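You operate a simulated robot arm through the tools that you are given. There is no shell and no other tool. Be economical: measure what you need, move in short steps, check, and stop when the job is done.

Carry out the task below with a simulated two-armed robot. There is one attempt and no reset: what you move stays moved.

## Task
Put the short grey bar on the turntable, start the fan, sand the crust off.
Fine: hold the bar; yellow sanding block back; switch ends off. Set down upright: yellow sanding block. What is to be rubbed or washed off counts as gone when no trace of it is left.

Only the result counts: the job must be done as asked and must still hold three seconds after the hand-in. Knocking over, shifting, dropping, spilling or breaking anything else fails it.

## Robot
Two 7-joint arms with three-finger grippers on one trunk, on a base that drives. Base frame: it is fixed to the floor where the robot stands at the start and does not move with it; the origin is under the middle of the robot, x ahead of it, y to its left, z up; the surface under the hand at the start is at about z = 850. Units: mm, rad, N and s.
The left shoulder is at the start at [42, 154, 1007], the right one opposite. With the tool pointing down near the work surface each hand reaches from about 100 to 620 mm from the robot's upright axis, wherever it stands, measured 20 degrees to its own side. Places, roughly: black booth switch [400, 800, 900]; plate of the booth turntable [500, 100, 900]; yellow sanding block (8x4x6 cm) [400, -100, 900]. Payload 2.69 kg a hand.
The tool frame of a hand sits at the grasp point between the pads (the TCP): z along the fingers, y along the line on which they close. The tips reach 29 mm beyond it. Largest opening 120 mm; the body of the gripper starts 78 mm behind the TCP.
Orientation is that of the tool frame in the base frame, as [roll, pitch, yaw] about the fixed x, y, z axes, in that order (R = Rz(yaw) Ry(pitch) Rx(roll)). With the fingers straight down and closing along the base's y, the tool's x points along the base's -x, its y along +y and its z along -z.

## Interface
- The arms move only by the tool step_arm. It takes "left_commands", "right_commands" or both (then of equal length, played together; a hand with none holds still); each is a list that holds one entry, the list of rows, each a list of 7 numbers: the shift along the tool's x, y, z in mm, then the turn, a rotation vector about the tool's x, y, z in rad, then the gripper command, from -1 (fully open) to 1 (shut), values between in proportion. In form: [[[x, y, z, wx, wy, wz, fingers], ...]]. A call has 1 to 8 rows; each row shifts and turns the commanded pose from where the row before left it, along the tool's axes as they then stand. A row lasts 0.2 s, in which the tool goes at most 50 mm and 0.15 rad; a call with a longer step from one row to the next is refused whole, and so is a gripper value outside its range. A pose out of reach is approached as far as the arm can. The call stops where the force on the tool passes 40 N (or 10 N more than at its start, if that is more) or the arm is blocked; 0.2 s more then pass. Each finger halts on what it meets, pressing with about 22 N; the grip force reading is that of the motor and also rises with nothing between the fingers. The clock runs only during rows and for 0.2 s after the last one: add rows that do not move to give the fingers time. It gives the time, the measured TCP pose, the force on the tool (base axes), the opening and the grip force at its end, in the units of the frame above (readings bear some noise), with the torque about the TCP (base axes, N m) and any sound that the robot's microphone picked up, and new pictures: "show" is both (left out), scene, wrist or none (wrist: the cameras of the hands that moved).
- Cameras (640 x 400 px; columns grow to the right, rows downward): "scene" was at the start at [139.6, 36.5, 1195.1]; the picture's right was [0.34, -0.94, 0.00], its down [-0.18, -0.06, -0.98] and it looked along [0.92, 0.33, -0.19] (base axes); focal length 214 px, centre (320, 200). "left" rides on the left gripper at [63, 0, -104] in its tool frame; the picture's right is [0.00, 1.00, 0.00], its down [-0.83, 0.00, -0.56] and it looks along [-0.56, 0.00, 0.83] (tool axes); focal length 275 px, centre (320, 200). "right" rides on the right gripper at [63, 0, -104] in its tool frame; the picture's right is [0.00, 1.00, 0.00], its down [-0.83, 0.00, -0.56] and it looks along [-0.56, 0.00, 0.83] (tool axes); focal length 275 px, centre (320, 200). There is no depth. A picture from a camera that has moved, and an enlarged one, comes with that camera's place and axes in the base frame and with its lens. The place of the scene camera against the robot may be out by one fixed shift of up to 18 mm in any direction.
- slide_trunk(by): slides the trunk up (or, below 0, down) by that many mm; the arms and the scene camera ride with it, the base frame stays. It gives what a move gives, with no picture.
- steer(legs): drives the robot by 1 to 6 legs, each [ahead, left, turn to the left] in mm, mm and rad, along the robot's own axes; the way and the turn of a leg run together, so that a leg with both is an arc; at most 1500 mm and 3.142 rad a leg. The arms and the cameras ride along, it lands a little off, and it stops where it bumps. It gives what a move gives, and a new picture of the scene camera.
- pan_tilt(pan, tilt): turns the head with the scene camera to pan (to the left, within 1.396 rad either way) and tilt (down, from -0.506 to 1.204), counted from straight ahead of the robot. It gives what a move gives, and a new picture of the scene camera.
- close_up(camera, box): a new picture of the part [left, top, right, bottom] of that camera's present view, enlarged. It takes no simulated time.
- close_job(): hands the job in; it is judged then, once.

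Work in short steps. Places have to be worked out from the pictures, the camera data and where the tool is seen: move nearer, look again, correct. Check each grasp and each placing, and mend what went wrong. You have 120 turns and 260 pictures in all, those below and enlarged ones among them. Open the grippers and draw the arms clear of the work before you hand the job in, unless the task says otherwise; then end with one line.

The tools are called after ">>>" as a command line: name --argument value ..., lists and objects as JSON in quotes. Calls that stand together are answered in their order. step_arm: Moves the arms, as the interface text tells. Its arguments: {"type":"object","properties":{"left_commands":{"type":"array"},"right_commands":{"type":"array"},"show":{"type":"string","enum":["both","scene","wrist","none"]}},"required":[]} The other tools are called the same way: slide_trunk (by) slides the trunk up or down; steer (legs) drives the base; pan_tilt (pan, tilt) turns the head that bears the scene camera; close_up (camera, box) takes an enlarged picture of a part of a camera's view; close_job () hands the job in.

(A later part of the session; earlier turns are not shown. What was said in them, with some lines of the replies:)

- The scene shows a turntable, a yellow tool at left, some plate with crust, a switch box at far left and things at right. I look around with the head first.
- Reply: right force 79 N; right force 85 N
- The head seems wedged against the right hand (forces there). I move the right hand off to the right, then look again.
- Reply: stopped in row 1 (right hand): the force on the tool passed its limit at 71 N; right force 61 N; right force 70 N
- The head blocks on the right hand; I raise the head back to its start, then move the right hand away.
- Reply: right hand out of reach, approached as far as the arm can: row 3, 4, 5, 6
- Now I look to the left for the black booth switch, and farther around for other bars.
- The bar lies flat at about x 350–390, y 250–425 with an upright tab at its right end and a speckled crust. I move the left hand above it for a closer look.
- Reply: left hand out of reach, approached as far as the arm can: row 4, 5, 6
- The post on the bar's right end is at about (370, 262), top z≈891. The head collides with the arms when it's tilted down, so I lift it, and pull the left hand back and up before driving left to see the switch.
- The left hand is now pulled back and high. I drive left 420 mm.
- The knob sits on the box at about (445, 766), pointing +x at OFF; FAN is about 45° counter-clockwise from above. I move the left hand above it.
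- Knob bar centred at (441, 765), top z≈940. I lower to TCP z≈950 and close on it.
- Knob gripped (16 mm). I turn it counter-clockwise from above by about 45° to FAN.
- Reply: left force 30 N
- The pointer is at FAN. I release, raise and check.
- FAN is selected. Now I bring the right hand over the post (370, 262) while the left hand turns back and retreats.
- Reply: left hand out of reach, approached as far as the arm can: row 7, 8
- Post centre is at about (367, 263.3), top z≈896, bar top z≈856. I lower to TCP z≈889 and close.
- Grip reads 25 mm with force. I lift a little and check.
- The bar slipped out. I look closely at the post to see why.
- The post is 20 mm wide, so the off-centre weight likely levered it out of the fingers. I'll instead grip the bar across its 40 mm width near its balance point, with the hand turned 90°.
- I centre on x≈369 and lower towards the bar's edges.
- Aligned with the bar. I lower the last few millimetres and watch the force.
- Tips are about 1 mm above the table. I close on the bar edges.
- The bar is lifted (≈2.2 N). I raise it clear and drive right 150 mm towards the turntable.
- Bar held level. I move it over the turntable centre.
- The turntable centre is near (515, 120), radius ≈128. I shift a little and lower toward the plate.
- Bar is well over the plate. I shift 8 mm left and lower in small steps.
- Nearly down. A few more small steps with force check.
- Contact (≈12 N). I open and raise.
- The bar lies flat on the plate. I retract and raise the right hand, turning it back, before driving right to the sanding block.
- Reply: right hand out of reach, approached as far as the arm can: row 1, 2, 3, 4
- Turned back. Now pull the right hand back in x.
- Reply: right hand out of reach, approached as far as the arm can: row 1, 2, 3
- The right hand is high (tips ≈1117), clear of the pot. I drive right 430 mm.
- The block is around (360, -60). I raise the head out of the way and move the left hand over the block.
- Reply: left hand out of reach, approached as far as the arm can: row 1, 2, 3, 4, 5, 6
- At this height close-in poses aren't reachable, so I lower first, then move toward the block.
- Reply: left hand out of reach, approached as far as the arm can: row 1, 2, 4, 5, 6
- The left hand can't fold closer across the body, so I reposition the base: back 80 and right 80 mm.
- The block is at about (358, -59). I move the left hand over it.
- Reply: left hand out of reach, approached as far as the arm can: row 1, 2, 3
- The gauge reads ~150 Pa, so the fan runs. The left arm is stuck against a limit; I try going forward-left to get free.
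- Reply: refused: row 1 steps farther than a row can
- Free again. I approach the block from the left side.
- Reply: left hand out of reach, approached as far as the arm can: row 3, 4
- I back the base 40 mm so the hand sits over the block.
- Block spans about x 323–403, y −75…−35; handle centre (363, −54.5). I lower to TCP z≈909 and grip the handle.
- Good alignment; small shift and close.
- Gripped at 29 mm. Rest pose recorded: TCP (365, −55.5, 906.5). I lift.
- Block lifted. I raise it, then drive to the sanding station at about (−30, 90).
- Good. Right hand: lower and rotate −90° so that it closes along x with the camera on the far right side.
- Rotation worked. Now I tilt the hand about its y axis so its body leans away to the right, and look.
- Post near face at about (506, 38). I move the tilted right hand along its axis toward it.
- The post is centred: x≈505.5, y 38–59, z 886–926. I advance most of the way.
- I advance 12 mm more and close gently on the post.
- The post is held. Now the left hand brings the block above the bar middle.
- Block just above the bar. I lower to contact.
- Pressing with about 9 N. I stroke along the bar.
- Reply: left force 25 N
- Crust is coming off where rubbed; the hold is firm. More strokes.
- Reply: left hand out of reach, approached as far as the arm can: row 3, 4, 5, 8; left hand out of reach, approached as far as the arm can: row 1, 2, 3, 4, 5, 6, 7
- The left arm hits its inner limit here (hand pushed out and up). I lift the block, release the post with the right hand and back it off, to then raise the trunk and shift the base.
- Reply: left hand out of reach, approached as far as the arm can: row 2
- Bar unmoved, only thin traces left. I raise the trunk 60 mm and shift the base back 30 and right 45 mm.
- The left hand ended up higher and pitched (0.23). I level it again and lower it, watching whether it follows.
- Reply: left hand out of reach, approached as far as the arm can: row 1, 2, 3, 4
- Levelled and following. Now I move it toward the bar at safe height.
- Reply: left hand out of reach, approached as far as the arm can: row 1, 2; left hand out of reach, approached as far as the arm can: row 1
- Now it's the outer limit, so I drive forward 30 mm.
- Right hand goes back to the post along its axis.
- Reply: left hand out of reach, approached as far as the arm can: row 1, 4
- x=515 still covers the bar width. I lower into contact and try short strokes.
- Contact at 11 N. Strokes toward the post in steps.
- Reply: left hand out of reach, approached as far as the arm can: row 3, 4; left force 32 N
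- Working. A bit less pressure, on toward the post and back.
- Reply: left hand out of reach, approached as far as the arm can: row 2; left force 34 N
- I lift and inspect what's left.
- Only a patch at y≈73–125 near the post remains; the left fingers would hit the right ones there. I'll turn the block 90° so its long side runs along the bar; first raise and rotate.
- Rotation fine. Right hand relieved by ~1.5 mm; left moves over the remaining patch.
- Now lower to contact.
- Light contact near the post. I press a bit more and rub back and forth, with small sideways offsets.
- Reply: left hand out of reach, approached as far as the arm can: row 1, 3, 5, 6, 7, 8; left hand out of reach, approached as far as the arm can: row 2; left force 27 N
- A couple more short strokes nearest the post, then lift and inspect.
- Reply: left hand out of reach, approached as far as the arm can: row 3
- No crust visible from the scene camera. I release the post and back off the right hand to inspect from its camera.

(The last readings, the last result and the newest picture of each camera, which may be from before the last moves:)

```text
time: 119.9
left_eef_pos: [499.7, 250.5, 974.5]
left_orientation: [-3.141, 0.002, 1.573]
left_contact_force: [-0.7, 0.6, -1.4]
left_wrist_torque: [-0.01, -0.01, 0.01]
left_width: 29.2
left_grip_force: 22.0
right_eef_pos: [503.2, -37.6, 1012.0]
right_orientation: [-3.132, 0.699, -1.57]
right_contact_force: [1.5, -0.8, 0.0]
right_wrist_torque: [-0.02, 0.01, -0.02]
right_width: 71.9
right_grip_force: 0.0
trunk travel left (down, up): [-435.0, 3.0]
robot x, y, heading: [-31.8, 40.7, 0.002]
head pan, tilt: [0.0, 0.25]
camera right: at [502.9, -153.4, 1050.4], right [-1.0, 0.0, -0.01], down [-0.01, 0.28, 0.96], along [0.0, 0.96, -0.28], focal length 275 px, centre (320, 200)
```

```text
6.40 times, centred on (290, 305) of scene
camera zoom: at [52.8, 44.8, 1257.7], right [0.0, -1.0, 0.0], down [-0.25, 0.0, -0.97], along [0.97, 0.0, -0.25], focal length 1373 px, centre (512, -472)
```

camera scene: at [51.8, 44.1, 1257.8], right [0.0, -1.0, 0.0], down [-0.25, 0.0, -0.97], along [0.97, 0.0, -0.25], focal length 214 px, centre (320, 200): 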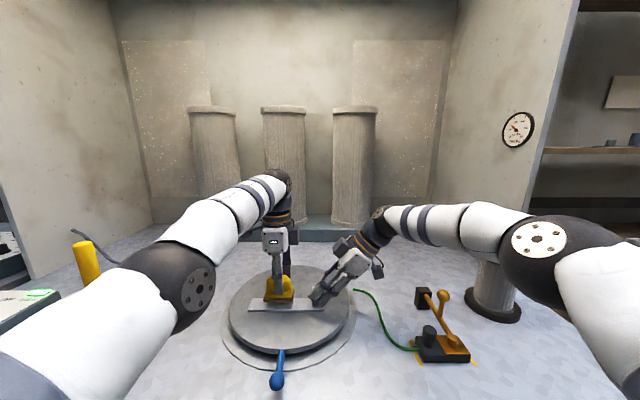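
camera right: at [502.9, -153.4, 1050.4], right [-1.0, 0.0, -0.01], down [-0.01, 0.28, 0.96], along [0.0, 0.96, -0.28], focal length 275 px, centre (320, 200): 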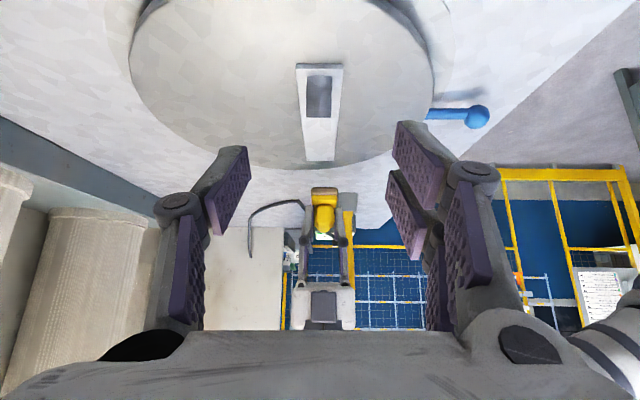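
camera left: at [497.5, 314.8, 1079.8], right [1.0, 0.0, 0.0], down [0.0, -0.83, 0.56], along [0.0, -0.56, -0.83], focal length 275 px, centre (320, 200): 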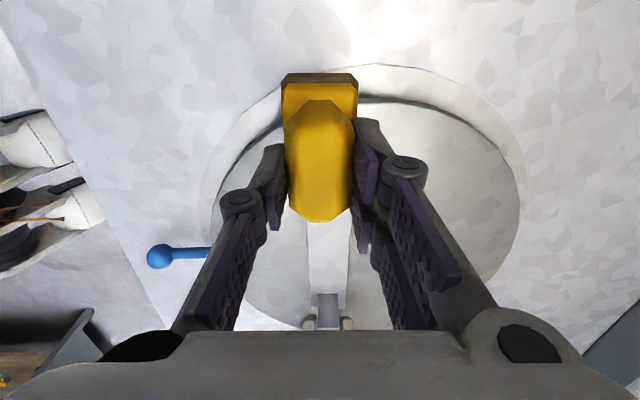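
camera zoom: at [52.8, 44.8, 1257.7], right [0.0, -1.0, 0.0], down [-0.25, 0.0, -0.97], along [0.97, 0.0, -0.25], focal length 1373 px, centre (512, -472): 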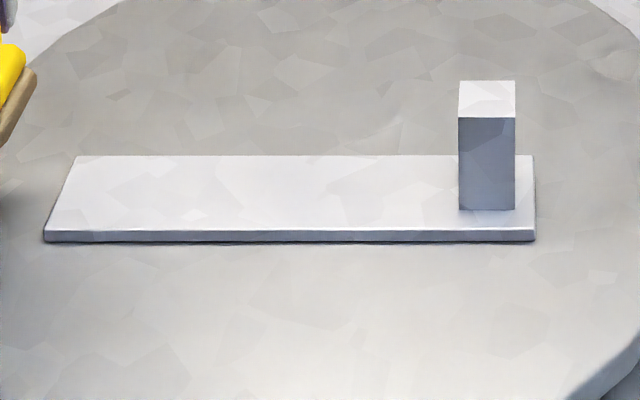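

Clean. Now I level and raise the right hand (also for another view of the bar) and turn the left hand with the block back to its original heading.

>>> step_arm --left_commands '[[[0, 0, -20, 0, 0, -0.14, 1], [0, 0, -20, 0, 0, -0.14, 1], [0, 0, -10, 0, 0, -0.14, 1], [0, 0, 0, 0, 0, -0.14, 1], [0, 0, 0, 0, 0, -0.14, 1], [0, 0, 0, 0, 0, -0.14, 1], [0, 0, 0, 0, 0, -0.14, 1], [0, 0, 0, 0, 0, -0.14, 1]]]' --right_commands '[[[0, 0, -30, 0, 0.14, 0, -0.2], [0, 0, -30, 0, 0.14, 0, -0.2], [0, 0, -30, 0, 0.14, 0, -0.2], [0, 0, -20, 0, 0.14, 0, -0.2], [0, 0, -10, 0, 0.14, 0, -0.2], [0, 0, 0, 0, 0, 0, -0.2], [0, 0, 0, 0, 0, 0, -0.2], [0, 0, 0, 0, 0, 0, -0.2]]]' --show "none"

>>> step_arm --left_commands '[[[0, 0, 0, 0, 0, -0.14, 1], [0, 0, 0, 0, 0, -0.14, 1], [0, 0, 0, 0, 0, -0.14, 1], [0, 0, 0, 0, 0, -0.03, 1], [0, 0, 0, 0, 0, 0, 1]]]'

>>> close_up --camera "right" --box '[240, 100, 400, 260]'

```text
time: 121.7
left_eef_pos: [502.0, 249.6, 1026.7]
left_orientation: [-3.141, 0.001, 2.693]
left_contact_force: [-0.6, 0.2, -1.4]
left_wrist_torque: [0.02, 0.01, 0.01]
left_width: 29.5
left_grip_force: 21.9
right_eef_pos: [463.1, -85.9, 1104.8]
right_orientation: [-3.134, -0.002, -1.577]
right_contact_force: [0.2, -0.4, 0.5]
right_wrist_torque: [-0.02, -0.05, 0.01]
right_width: 71.9
right_grip_force: 0.1
right hand out of reach, approached as far as the arm can: row 3, 4, 5
trunk travel left (down, up): [-435.0, 3.0]
robot x, y, heading: [-34.1, 39.5, -0.0]
head pan, tilt: [0.0, 0.25]
```

```text
time: 122.9
left_eef_pos: [501.9, 248.1, 1025.7]
left_orientation: [-3.14, -0.001, -3.14]
left_contact_force: [0.0, -0.2, -0.6]
left_wrist_torque: [-0.01, -0.01, 0.0]
left_width: 30.0
left_grip_force: 21.8
right_eef_pos: [463.4, -84.9, 1103.7]
right_orientation: [-3.136, -0.002, -1.576]
right_contact_force: [-0.1, -0.8, -0.1]
right_wrist_torque: [-0.02, -0.01, 0.0]
right_width: 72.2
right_grip_force: 0.0
trunk travel left (down, up): [-435.0, 3.0]
robot x, y, heading: [-34.1, 38.0, 0.003]
head pan, tilt: [0.0, 0.25]
camera scene: at [52.6, 44.6, 1257.8], right [0.0, -1.0, 0.0], down [-0.25, 0.0, -0.97], along [0.97, 0.0, -0.25], focal length 214 px, centre (320, 200)
camera left: at [437.6, 250.4, 1130.6], right [0.0, 1.0, 0.0], down [0.83, 0.0, 0.56], along [0.56, 0.0, -0.83], focal length 275 px, centre (320, 200)
```

scene: 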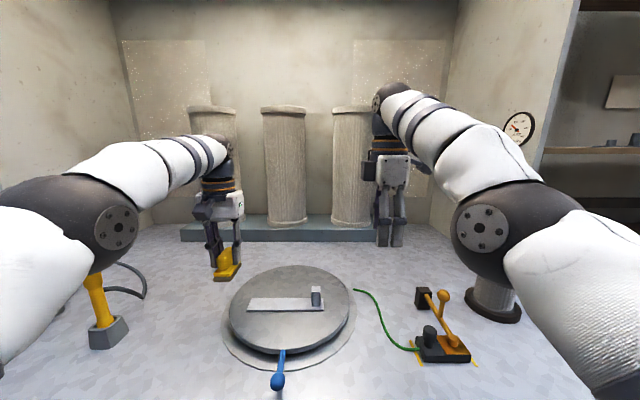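
left: 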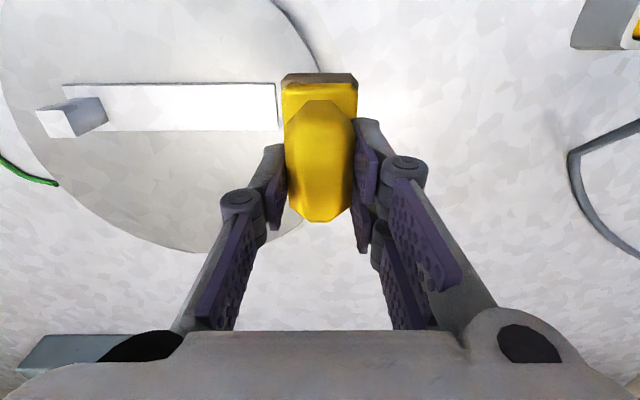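

```text
2.50 times, centred on (320, 180) of right
camera zoom: at [461.9, -147.4, 1208.7], right [-1.0, 0.0, -0.01], down [0.0, 0.83, 0.55], along [0.01, 0.55, -0.83], focal length 688 px, centre (320, 250)
```

zoom: 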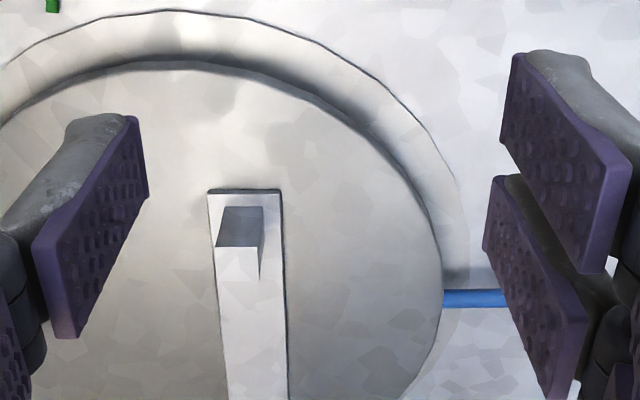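

All views show it clean. I drive so that the block comes above its old spot.

>>> steer --legs '[[-137, -303, 0]]'

```text
time: 125.8
left_eef_pos: [362.1, -58.0, 1028.1]
left_orientation: [-3.139, 0.001, 3.137]
left_contact_force: [-1.0, -0.4, -0.5]
left_wrist_torque: [-0.02, 0.01, 0.0]
left_width: 29.2
left_grip_force: 21.8
right_eef_pos: [321.6, -392.6, 1105.2]
right_orientation: [-3.135, -0.002, -1.582]
right_contact_force: [-0.1, -0.3, 0.2]
right_wrist_torque: [0.0, -0.02, -0.05]
right_width: 72.1
right_grip_force: 0.1
trunk travel left (down, up): [-435.0, 3.0]
robot x, y, heading: [-171.2, -265.6, -0.005]
head pan, tilt: [0.0, 0.25]
camera scene: at [-88.7, -260.3, 1257.8], right [0.0, -1.0, 0.0], down [-0.25, 0.0, -0.97], along [0.97, 0.0, -0.25], focal length 214 px, centre (320, 200)
```

scene: 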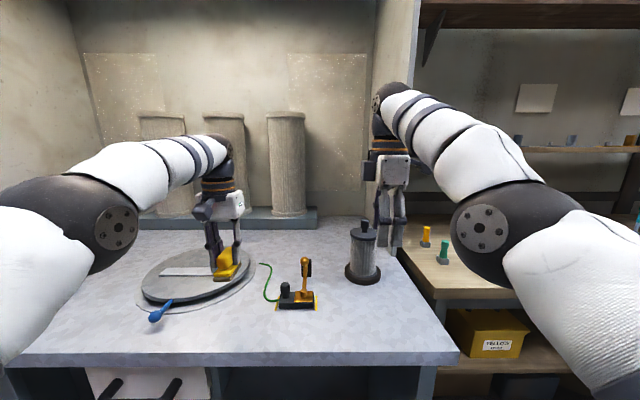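

Within 3 mm of the spot. I lower in steps.

>>> step_arm --left_commands '[[[-3, 2.5, 30, 0, 0, 0, 1], [0, 0, 40, 0, 0, 0, 1], [0, 0, 33, 0, 0, 0, 1], [0, 0, 0, 0, 0, 0, 1]]]' --show "wrist"

```text
time: 126.8
left_eef_pos: [367.4, -53.4, 924.2]
left_orientation: [3.141, -0.001, 3.136]
left_contact_force: [0.4, 0.2, -0.6]
left_wrist_torque: [0.0, -0.03, -0.01]
left_width: 29.6
left_grip_force: 21.5
right_eef_pos: [321.1, -392.4, 1104.6]
right_orientation: [-3.132, -0.002, -1.581]
right_contact_force: [0.1, -0.3, -0.5]
right_wrist_torque: [0.0, -0.01, -0.04]
right_width: 71.7
right_grip_force: 0.1
trunk travel left (down, up): [-435.0, 3.0]
robot x, y, heading: [-172.5, -263.8, -0.005]
head pan, tilt: [0.0, 0.25]
camera left: at [302.5, -52.7, 1027.5], right [0.01, 1.0, 0.0], down [0.83, -0.01, 0.56], along [0.56, -0.01, -0.83], focal length 275 px, centre (320, 200)
```

left: 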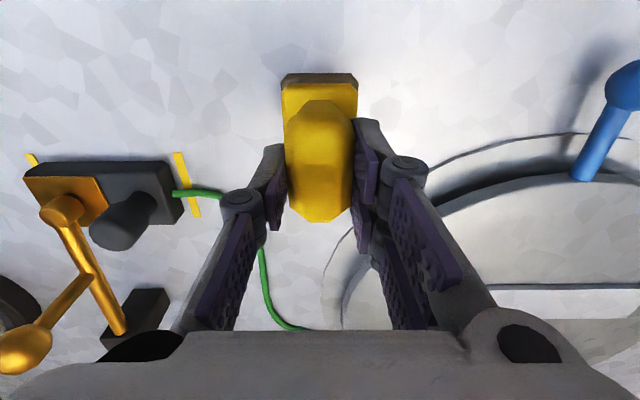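

>>> step_arm --left_commands '[[[2, -2, 8, 0, 0, 0, 1], [0, 0, 5, 0, 0, 0, 1], [0, 0, 3, 0, 0, 0, 1], [0, 0, 0, 0, 0, 0, 1]]]' --show "none"

```text
time: 127.8
left_eef_pos: [363.0, -56.8, 906.0]
left_orientation: [-3.14, -0.001, 3.136]
left_contact_force: [0.3, 0.3, -1.1]
left_wrist_torque: [-0.01, 0.02, -0.02]
left_width: 29.4
left_grip_force: 22.1
right_eef_pos: [321.9, -393.1, 1105.3]
right_orientation: [-3.135, -0.002, -1.584]
right_contact_force: [0.2, 0.3, -0.7]
right_wrist_torque: [-0.02, 0.01, 0.0]
right_width: 71.9
right_grip_force: 0.1
trunk travel left (down, up): [-435.0, 3.0]
robot x, y, heading: [-179.0, -267.2, -0.006]
head pan, tilt: [0.0, 0.25]
```

>>> step_arm --left_commands '[[[-1.5, 1, 1.5, 0, 0, 0, 1], [0, 0, 1.5, 0, 0, 0, 1], [0, 0, 0, 0, 0, 0, 1]]]' --show "none"

```text
time: 128.6
left_eef_pos: [363.8, -56.3, 904.6]
left_orientation: [-3.139, 0.0, 3.137]
left_contact_force: [-0.3, -0.9, -0.8]
left_wrist_torque: [-0.04, 0.0, 0.01]
left_width: 29.7
left_grip_force: 21.9
right_eef_pos: [322.8, -391.9, 1104.8]
right_orientation: [-3.135, 0.0, -1.583]
right_contact_force: [-0.1, -0.6, 0.3]
right_wrist_torque: [-0.01, -0.01, -0.01]
right_width: 72.0
right_grip_force: 0.1
trunk travel left (down, up): [-435.0, 3.0]
robot x, y, heading: [-175.4, -263.5, -0.005]
head pan, tilt: [0.0, 0.25]
```

>>> step_arm --left_commands '[[[0, 0, 1, 0, 0, 0, 1], [0, 0, 1, 0, 0, 0, 1], [0, 0, 0, 0, 0, 0, 1]]]' --show "wrist"

>>> close_up --camera "scene" --box '[180, 220, 280, 300]'

```text
time: 129.4
left_eef_pos: [364.4, -57.1, 903.9]
left_orientation: [3.14, 0.003, 3.135]
left_contact_force: [1.2, 1.8, 7.7]
left_wrist_torque: [0.11, 0.2, -0.1]
left_width: 29.6
left_grip_force: 22.1
right_eef_pos: [321.6, -392.2, 1105.5]
right_orientation: [-3.134, -0.001, -1.583]
right_contact_force: [0.3, 0.3, -0.3]
right_wrist_torque: [-0.02, 0.0, -0.01]
right_width: 72.1
right_grip_force: 0.0
trunk travel left (down, up): [-435.0, 3.0]
robot x, y, heading: [-179.7, -263.4, -0.002]
head pan, tilt: [0.0, 0.25]
camera left: at [300.1, -55.2, 1007.5], right [0.01, 1.0, 0.0], down [0.83, -0.01, 0.56], along [0.56, -0.01, -0.83], focal length 275 px, centre (320, 200)
```

left: 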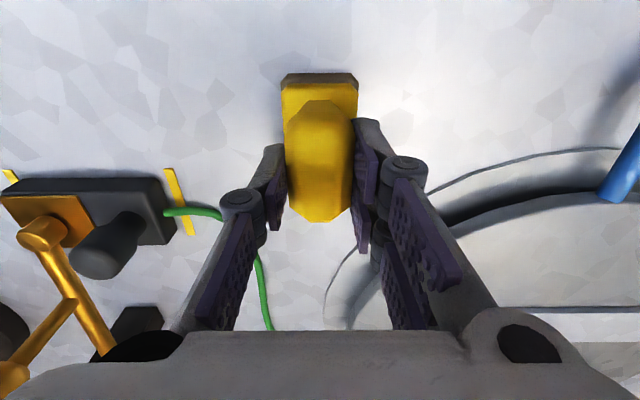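

```text
5.00 times, centred on (230, 260) of scene
camera zoom: at [-89.2, -260.0, 1258.0], right [0.0, -1.0, 0.0], down [-0.25, 0.0, -0.97], along [0.97, 0.0, -0.25], focal length 1072 px, centre (770, -100)
```

zoom: 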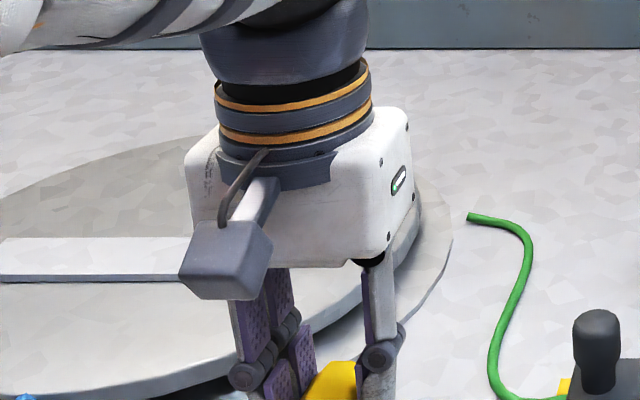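

Block is down at its old place (≈9 N). I open and raise.

>>> step_arm --left_commands '[[[0, 0, -0.5, 0, 0, 0, 0.3], [0, 0, 0, 0, 0, 0, -0.2], [0, 0, 0, 0, 0, 0, -0.3], [0, 0, -30, 0, 0, 0, -0.3], [0, 0, -40, 0, 0, 0, -0.3], [0, 0, -40, 0, 0, 0, -0.3], [0, 0, 0, 0, 0, 0, -0.3]]]'

>>> close_up --camera "scene" --box '[130, 220, 330, 345]'

```text
time: 131.0
left_eef_pos: [360.9, -56.0, 1015.8]
left_orientation: [-3.14, 0.001, 3.135]
left_contact_force: [-0.4, 0.5, -0.2]
left_wrist_torque: [-0.01, 0.03, 0.01]
left_width: 77.7
left_grip_force: 0.0
right_eef_pos: [321.0, -392.9, 1105.0]
right_orientation: [-3.134, -0.002, -1.583]
right_contact_force: [0.4, -0.3, -0.5]
right_wrist_torque: [-0.02, -0.02, -0.01]
right_width: 71.9
right_grip_force: 0.1
trunk travel left (down, up): [-435.0, 3.0]
robot x, y, heading: [-170.6, -265.5, -0.001]
head pan, tilt: [0.0, 0.25]
camera scene: at [-88.4, -260.1, 1257.7], right [0.0, -1.0, 0.0], down [-0.25, 0.0, -0.97], along [0.97, 0.0, -0.25], focal length 214 px, centre (320, 200)
camera left: at [297.6, -55.7, 1119.7], right [0.01, 1.0, 0.0], down [0.83, -0.01, 0.56], along [0.56, -0.01, -0.83], focal length 275 px, centre (320, 200)
```

scene: 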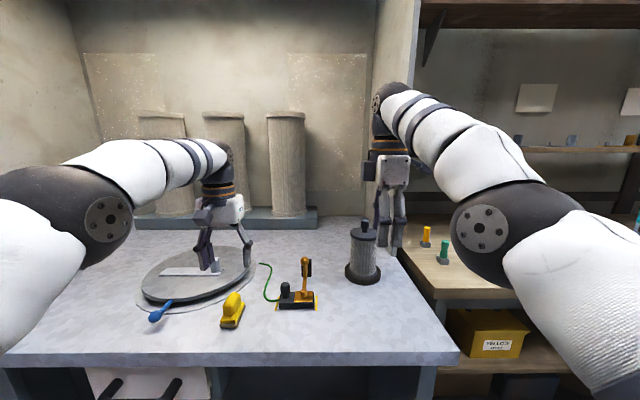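
left: 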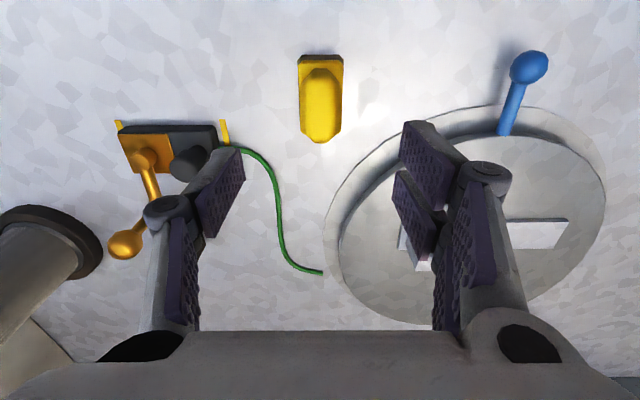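

```text
3.20 times, centred on (230, 282) of scene
camera zoom: at [-88.4, -260.1, 1257.7], right [0.0, -1.0, 0.0], down [-0.25, 0.0, -0.97], along [0.97, 0.0, -0.25], focal length 686 px, centre (608, -64)
```

zoom: 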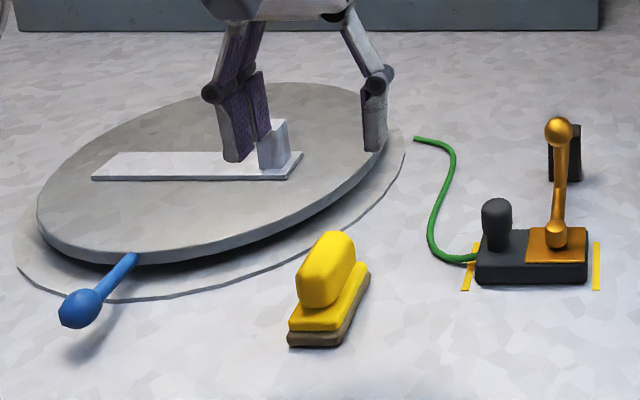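

The block stands upright in its place. I raise the left hand and drive left to the switch.

>>> step_arm --left_commands '[[[0, 0, -30, 0, 0, 0, -0.3], [0, 0, -30, 0, 0, 0, -0.3]]]' --show "none"

>>> steer --legs '[[-30, 500, 0], [0, 290, 0]]'

>>> close_up --camera "left" --box '[0, 0, 640, 400]'

```text
time: 131.6
left_eef_pos: [345.9, -62.4, 1070.0]
left_orientation: [-3.141, 0.003, 3.138]
left_contact_force: [-0.8, -1.0, 0.8]
left_wrist_torque: [0.04, -0.04, 0.03]
left_width: 78.1
left_grip_force: 0.1
left hand out of reach, approached as far as the arm can: row 2
right_eef_pos: [320.4, -394.1, 1106.9]
right_orientation: [-3.131, -0.002, -1.584]
right_contact_force: [-0.4, -0.6, 1.0]
right_wrist_torque: [0.04, 0.0, 0.04]
right_width: 72.2
right_grip_force: 0.0
trunk travel left (down, up): [-435.0, 3.0]
robot x, y, heading: [-173.7, -265.1, -0.003]
head pan, tilt: [0.0, 0.25]
```

```text
time: 138.3
left_eef_pos: [332.1, 708.3, 1068.2]
left_orientation: [-3.139, 0.001, 3.117]
left_contact_force: [-0.2, 0.0, -0.6]
left_wrist_torque: [0.01, 0.02, 0.0]
left_width: 77.9
left_grip_force: 0.0
right_eef_pos: [298.6, 377.2, 1105.2]
right_orientation: [-3.135, -0.002, -1.6]
right_contact_force: [0.0, 0.5, 0.3]
right_wrist_torque: [0.01, -0.05, 0.03]
right_width: 72.0
right_grip_force: 0.1
trunk travel left (down, up): [-435.0, 3.0]
robot x, y, heading: [-194.2, 511.9, -0.02]
head pan, tilt: [0.0, 0.25]
camera scene: at [-108.3, 517.4, 1257.8], right [-0.02, -1.0, 0.0], down [-0.25, 0.01, -0.97], along [0.97, -0.02, -0.25], focal length 214 px, centre (320, 200)
```

scene: 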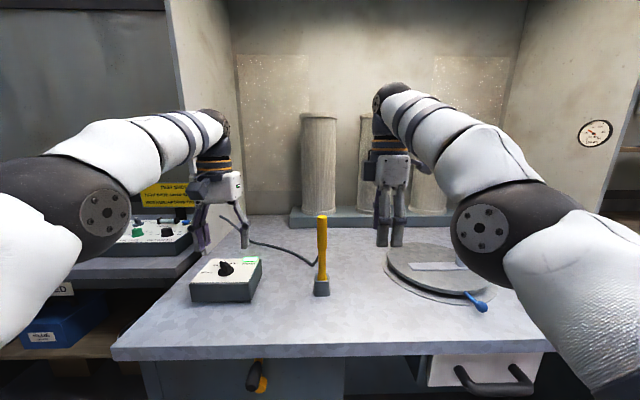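

```text
1.00 times, centred on (320, 200) of left (not enlarged: the box is as wide or as high as the picture)
camera zoom: at [267.3, 710.8, 1172.1], right [0.03, 1.0, 0.0], down [0.83, -0.02, 0.56], along [0.56, -0.02, -0.83], focal length 275 px, centre (320, 200)
```

zoom: 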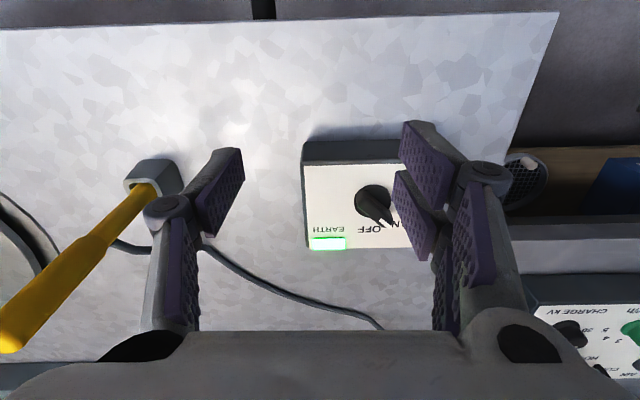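

I move the right hand aside a bit, then drive forward 110 and left 55 to bring the left hand over the knob.

>>> step_arm --right_commands '[[[30, 0, 0, 0, 0, 0, -0.2], [30, 0, 0, 0, 0, 0, -0.2], [0, 0, 0, 0, 0, 0, -0.2], [0, 0, 0, 0, 0, 0, -0.2], [0, 0, 0, 0, 0, 0, -0.2], [0, 0, 0, 0, 0, 0, -0.2]]]' --left_commands '[[[0, 0, 0, 0, 0, -0.134, -0.3], [0, 0, 0, 0, 0, -0.134, -0.3], [0, 0, 0, 0, 0, -0.134, -0.3], [0, 0, 0, 0, 0, -0.134, -0.3], [0, 0, 0, 0, 0, -0.134, -0.3], [0, 0, 0, 0, 0, -0.134, -0.3]]]' --show "none"

>>> steer --legs '[[110, 55, 0.02]]'

>>> close_up --camera "left" --box '[0, 0, 640, 400]'

```text
time: 139.7
left_eef_pos: [331.4, 708.5, 1068.4]
left_orientation: [-3.142, 0.0, -2.358]
left_contact_force: [1.0, 0.2, 0.0]
left_wrist_torque: [0.02, -0.02, 0.02]
left_width: 78.0
left_grip_force: 0.2
right_eef_pos: [306.1, 316.7, 1106.7]
right_orientation: [-3.135, -0.004, -1.6]
right_contact_force: [-0.1, 0.4, -0.6]
right_wrist_torque: [-0.01, -0.01, 0.01]
right_width: 71.9
right_grip_force: 0.0
right hand out of reach, approached as far as the arm can: row 1, 2
trunk travel left (down, up): [-435.0, 3.0]
robot x, y, heading: [-196.4, 514.6, -0.027]
head pan, tilt: [0.0, 0.25]
```

```text
time: 141.0
left_eef_pos: [440.6, 771.7, 1067.5]
left_orientation: [-3.141, 0.0, -2.343]
left_contact_force: [0.8, -0.4, -0.5]
left_wrist_torque: [-0.01, 0.03, -0.04]
left_width: 78.1
left_grip_force: 0.1
right_eef_pos: [420.4, 379.0, 1106.1]
right_orientation: [-3.134, -0.002, -1.58]
right_contact_force: [0.4, 0.4, 0.2]
right_wrist_torque: [-0.01, 0.02, 0.0]
right_width: 72.1
right_grip_force: 0.1
trunk travel left (down, up): [-435.0, 3.0]
robot x, y, heading: [-83.6, 567.7, -0.009]
head pan, tilt: [0.0, 0.25]
camera scene: at [4.1, 572.9, 1257.8], right [0.0, -1.0, 0.0], down [-0.25, 0.0, -0.97], along [0.97, 0.0, -0.25], focal length 214 px, centre (320, 200)
```

scene: 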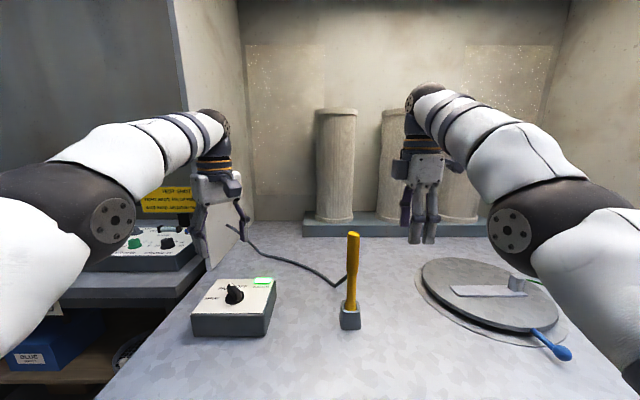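

```text
1.00 times, centred on (320, 200) of left (not enlarged: the box is as wide or as high as the picture)
camera zoom: at [395.6, 727.6, 1171.8], right [-0.71, 0.7, 0.0], down [0.58, 0.59, 0.56], along [0.39, 0.4, -0.83], focal length 275 px, centre (320, 200)
```

zoom: 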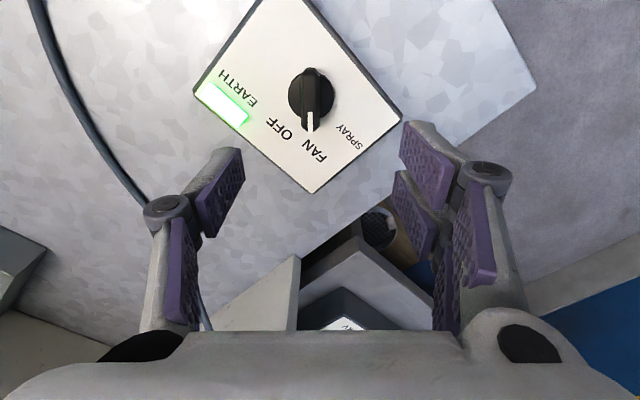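

Knob is 7 mm off in tool y. I correct and lower onto it.

>>> step_arm --left_commands '[[[4, -7, 30, 0, 0, 0.015, -0.3], [0, 0, 40, 0, 0, 0, -0.3], [0, 0, 25, 0, 0, 0, -0.3], [0, 0, 0, 0, 0, 0, -0.3]]]' --show "wrist"

```text
time: 142.0
left_eef_pos: [445.8, 764.6, 971.9]
left_orientation: [-3.141, 0.0, -2.356]
left_contact_force: [-0.1, 0.2, -0.2]
left_wrist_torque: [0.01, 0.01, 0.03]
left_width: 78.1
left_grip_force: 0.1
right_eef_pos: [421.4, 379.3, 1106.0]
right_orientation: [-3.134, -0.001, -1.581]
right_contact_force: [0.6, 0.4, -0.5]
right_wrist_torque: [0.0, -0.02, 0.0]
right_width: 71.9
right_grip_force: 0.0
trunk travel left (down, up): [-435.0, 3.0]
robot x, y, heading: [-88.1, 570.1, -0.002]
head pan, tilt: [0.0, 0.25]
camera left: at [399.4, 721.1, 1075.9], right [-0.7, 0.71, 0.0], down [0.59, 0.59, 0.56], along [0.4, 0.39, -0.83], focal length 275 px, centre (320, 200)
```

left: 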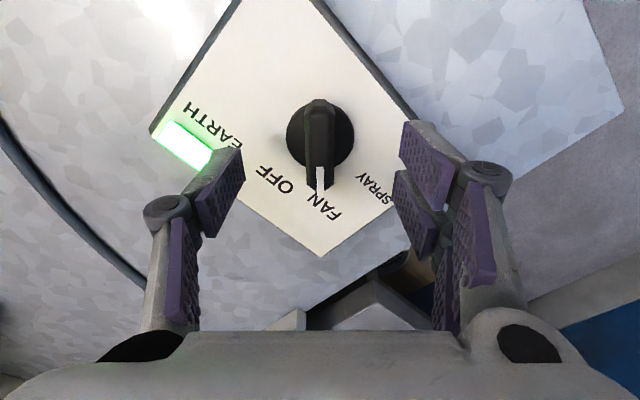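

>>> step_arm --left_commands '[[[2, 0, 12, 0, 0, 0, -0.3], [0, 0, 9.5, 0, 0, 0, -0.3], [0, 0, 0, 0, 0, 0, 0.3], [0, 0, 0, 0, 0, 0, 1], [0, 0, 0, 0, 0, 0, 1], [0, 0, 0, 0, 0, 0, 1]]]' --show "none"

```text
time: 143.4
left_eef_pos: [442.5, 762.0, 951.0]
left_orientation: [-3.14, -0.002, -2.359]
left_contact_force: [0.7, -1.5, -0.3]
left_wrist_torque: [0.15, -0.24, 0.02]
left_width: 15.8
left_grip_force: 42.3
right_eef_pos: [420.3, 378.9, 1106.6]
right_orientation: [-3.134, 0.0, -1.582]
right_contact_force: [0.1, 0.3, -0.6]
right_wrist_torque: [0.01, 0.0, 0.0]
right_width: 72.1
right_grip_force: 0.1
trunk travel left (down, up): [-435.0, 3.0]
robot x, y, heading: [-82.7, 569.3, 0.001]
head pan, tilt: [0.0, 0.25]
```

Knob gripped. Turn it back 45° clockwise to OFF.

>>> step_arm --left_commands '[[[0, 0, 0, 0, 0, 0.13, 1], [0, 0, 0, 0, 0, 0.13, 1], [0, 0, 0, 0, 0, 0.13, 1], [0, 0, 0, 0, 0, 0.13, 1], [0, 0, 0, 0, 0, 0.13, 1], [0, 0, 0, 0, 0, 0.14, 1], [0, 0, 0, 0, 0, 0, 1]]]' --show "none"

>>> step_arm --left_commands '[[[0, 0, 0, 0, 0, 0, 0.5], [0, 0, 0, 0, 0, 0, -0.3], [0, 0, 0, 0, 0, 0, -0.3], [0, 0, -40, 0, 0, 0, -0.3], [0, 0, -40, 0, 0, 0, -0.3], [0, 0, -30, 0, 0, 0, -0.3], [0, 0, 0, 0, 0, 0, -0.3]]]'

>>> close_up --camera "left" --box '[200, 40, 440, 190]'

```text
time: 145.0
left_eef_pos: [441.4, 764.5, 951.9]
left_orientation: [3.14, 0.003, 3.134]
left_contact_force: [3.8, 10.2, 1.5]
left_wrist_torque: [0.44, -0.27, 0.35]
left_width: 15.8
left_grip_force: 42.4
right_eef_pos: [421.6, 380.5, 1106.6]
right_orientation: [-3.136, -0.001, -1.582]
right_contact_force: [0.4, 1.1, 0.0]
right_wrist_torque: [0.0, 0.0, -0.02]
right_width: 71.9
right_grip_force: 0.1
trunk travel left (down, up): [-435.0, 3.0]
robot x, y, heading: [-85.9, 567.8, -0.003]
head pan, tilt: [0.0, 0.25]
```

```text
time: 146.6
left_eef_pos: [441.5, 762.1, 1061.0]
left_orientation: [-3.14, 0.001, 3.137]
left_contact_force: [0.6, 0.1, -0.1]
left_wrist_torque: [0.0, -0.03, 0.04]
left_width: 78.1
left_grip_force: 0.1
right_eef_pos: [420.3, 379.6, 1105.7]
right_orientation: [-3.133, -0.001, -1.581]
right_contact_force: [0.8, 0.3, -0.6]
right_wrist_torque: [0.01, 0.02, -0.02]
right_width: 72.3
right_grip_force: 0.1
trunk travel left (down, up): [-435.0, 3.0]
robot x, y, heading: [-88.2, 568.0, -0.003]
head pan, tilt: [0.0, 0.25]
camera scene: at [3.3, 572.5, 1257.8], right [0.0, -1.0, 0.0], down [-0.25, 0.0, -0.97], along [0.97, 0.0, -0.25], focal length 214 px, centre (320, 200)
camera left: at [378.6, 764.0, 1165.6], right [0.01, 1.0, 0.0], down [0.83, -0.01, 0.56], along [0.56, -0.01, -0.83], focal length 275 px, centre (320, 200)
```

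scene: 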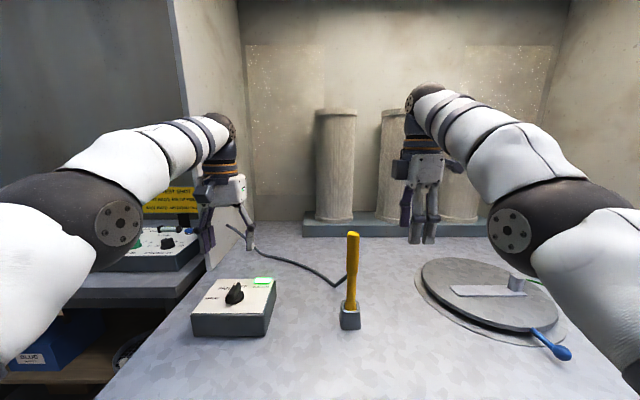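
left: 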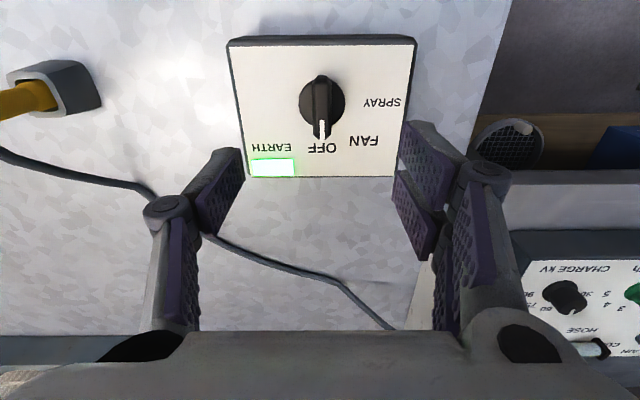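

```text
2.67 times, centred on (320, 115) of left
camera zoom: at [378.6, 764.0, 1165.6], right [0.01, 1.0, 0.0], down [0.83, -0.01, 0.56], along [0.56, -0.01, -0.83], focal length 734 px, centre (320, 427)
```

zoom: 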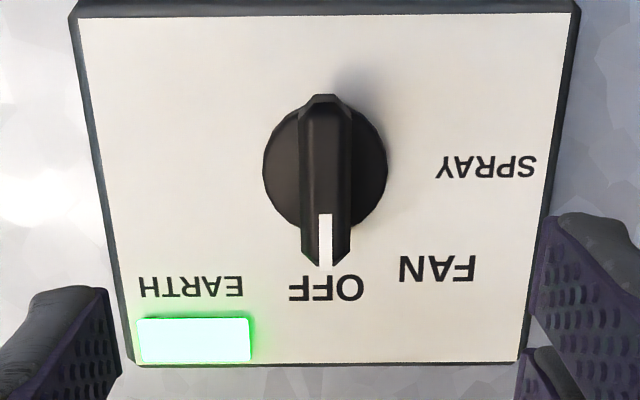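

Switch is OFF. One last look at the bar before handing in.

>>> close_up --camera "scene" --box '[420, 250, 580, 350]'

>>> close_up --camera "right" --box '[0, 0, 640, 400]'

```text
4.00 times, centred on (500, 300) of scene
camera zoom: at [3.3, 572.5, 1257.8], right [0.0, -1.0, 0.0], down [-0.25, 0.0, -0.97], along [0.97, 0.0, -0.25], focal length 858 px, centre (-400, -200)
```

zoom: 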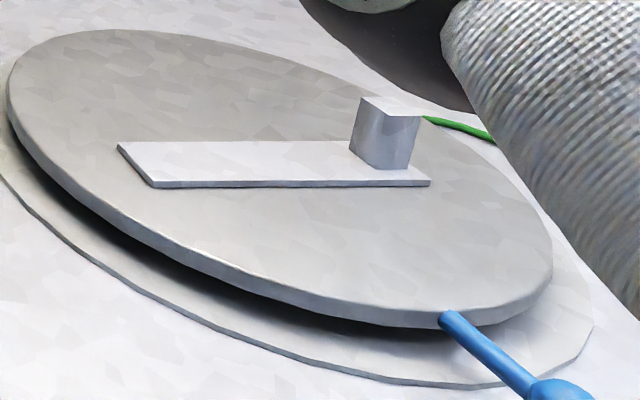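

```text
1.00 times, centred on (320, 200) of right (not enlarged: the box is as wide or as high as the picture)
camera zoom: at [419.0, 317.3, 1210.3], right [-1.0, 0.01, -0.01], down [0.0, 0.83, 0.55], along [0.01, 0.55, -0.83], focal length 275 px, centre (320, 200)
```

zoom: 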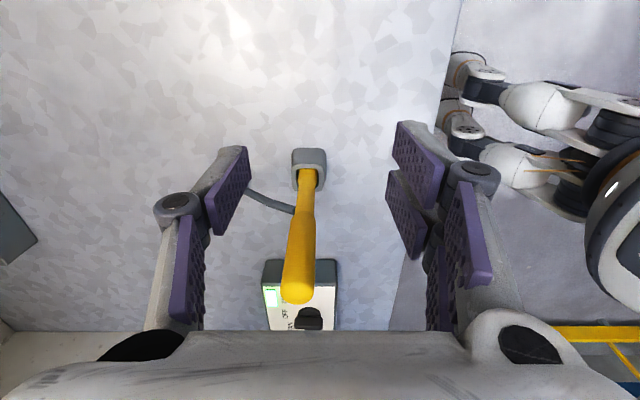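

The bar is clean on the turntable, the block is back and upright, the switch is off, and both grippers are open and clear. I hand in.

>>> close_job

```text
The job is handed in.
```

The short grey bar is on the turntable and sanded with the fan running, with no crust left in any camera view; the yellow sanding block is back upright and the booth switch is off.
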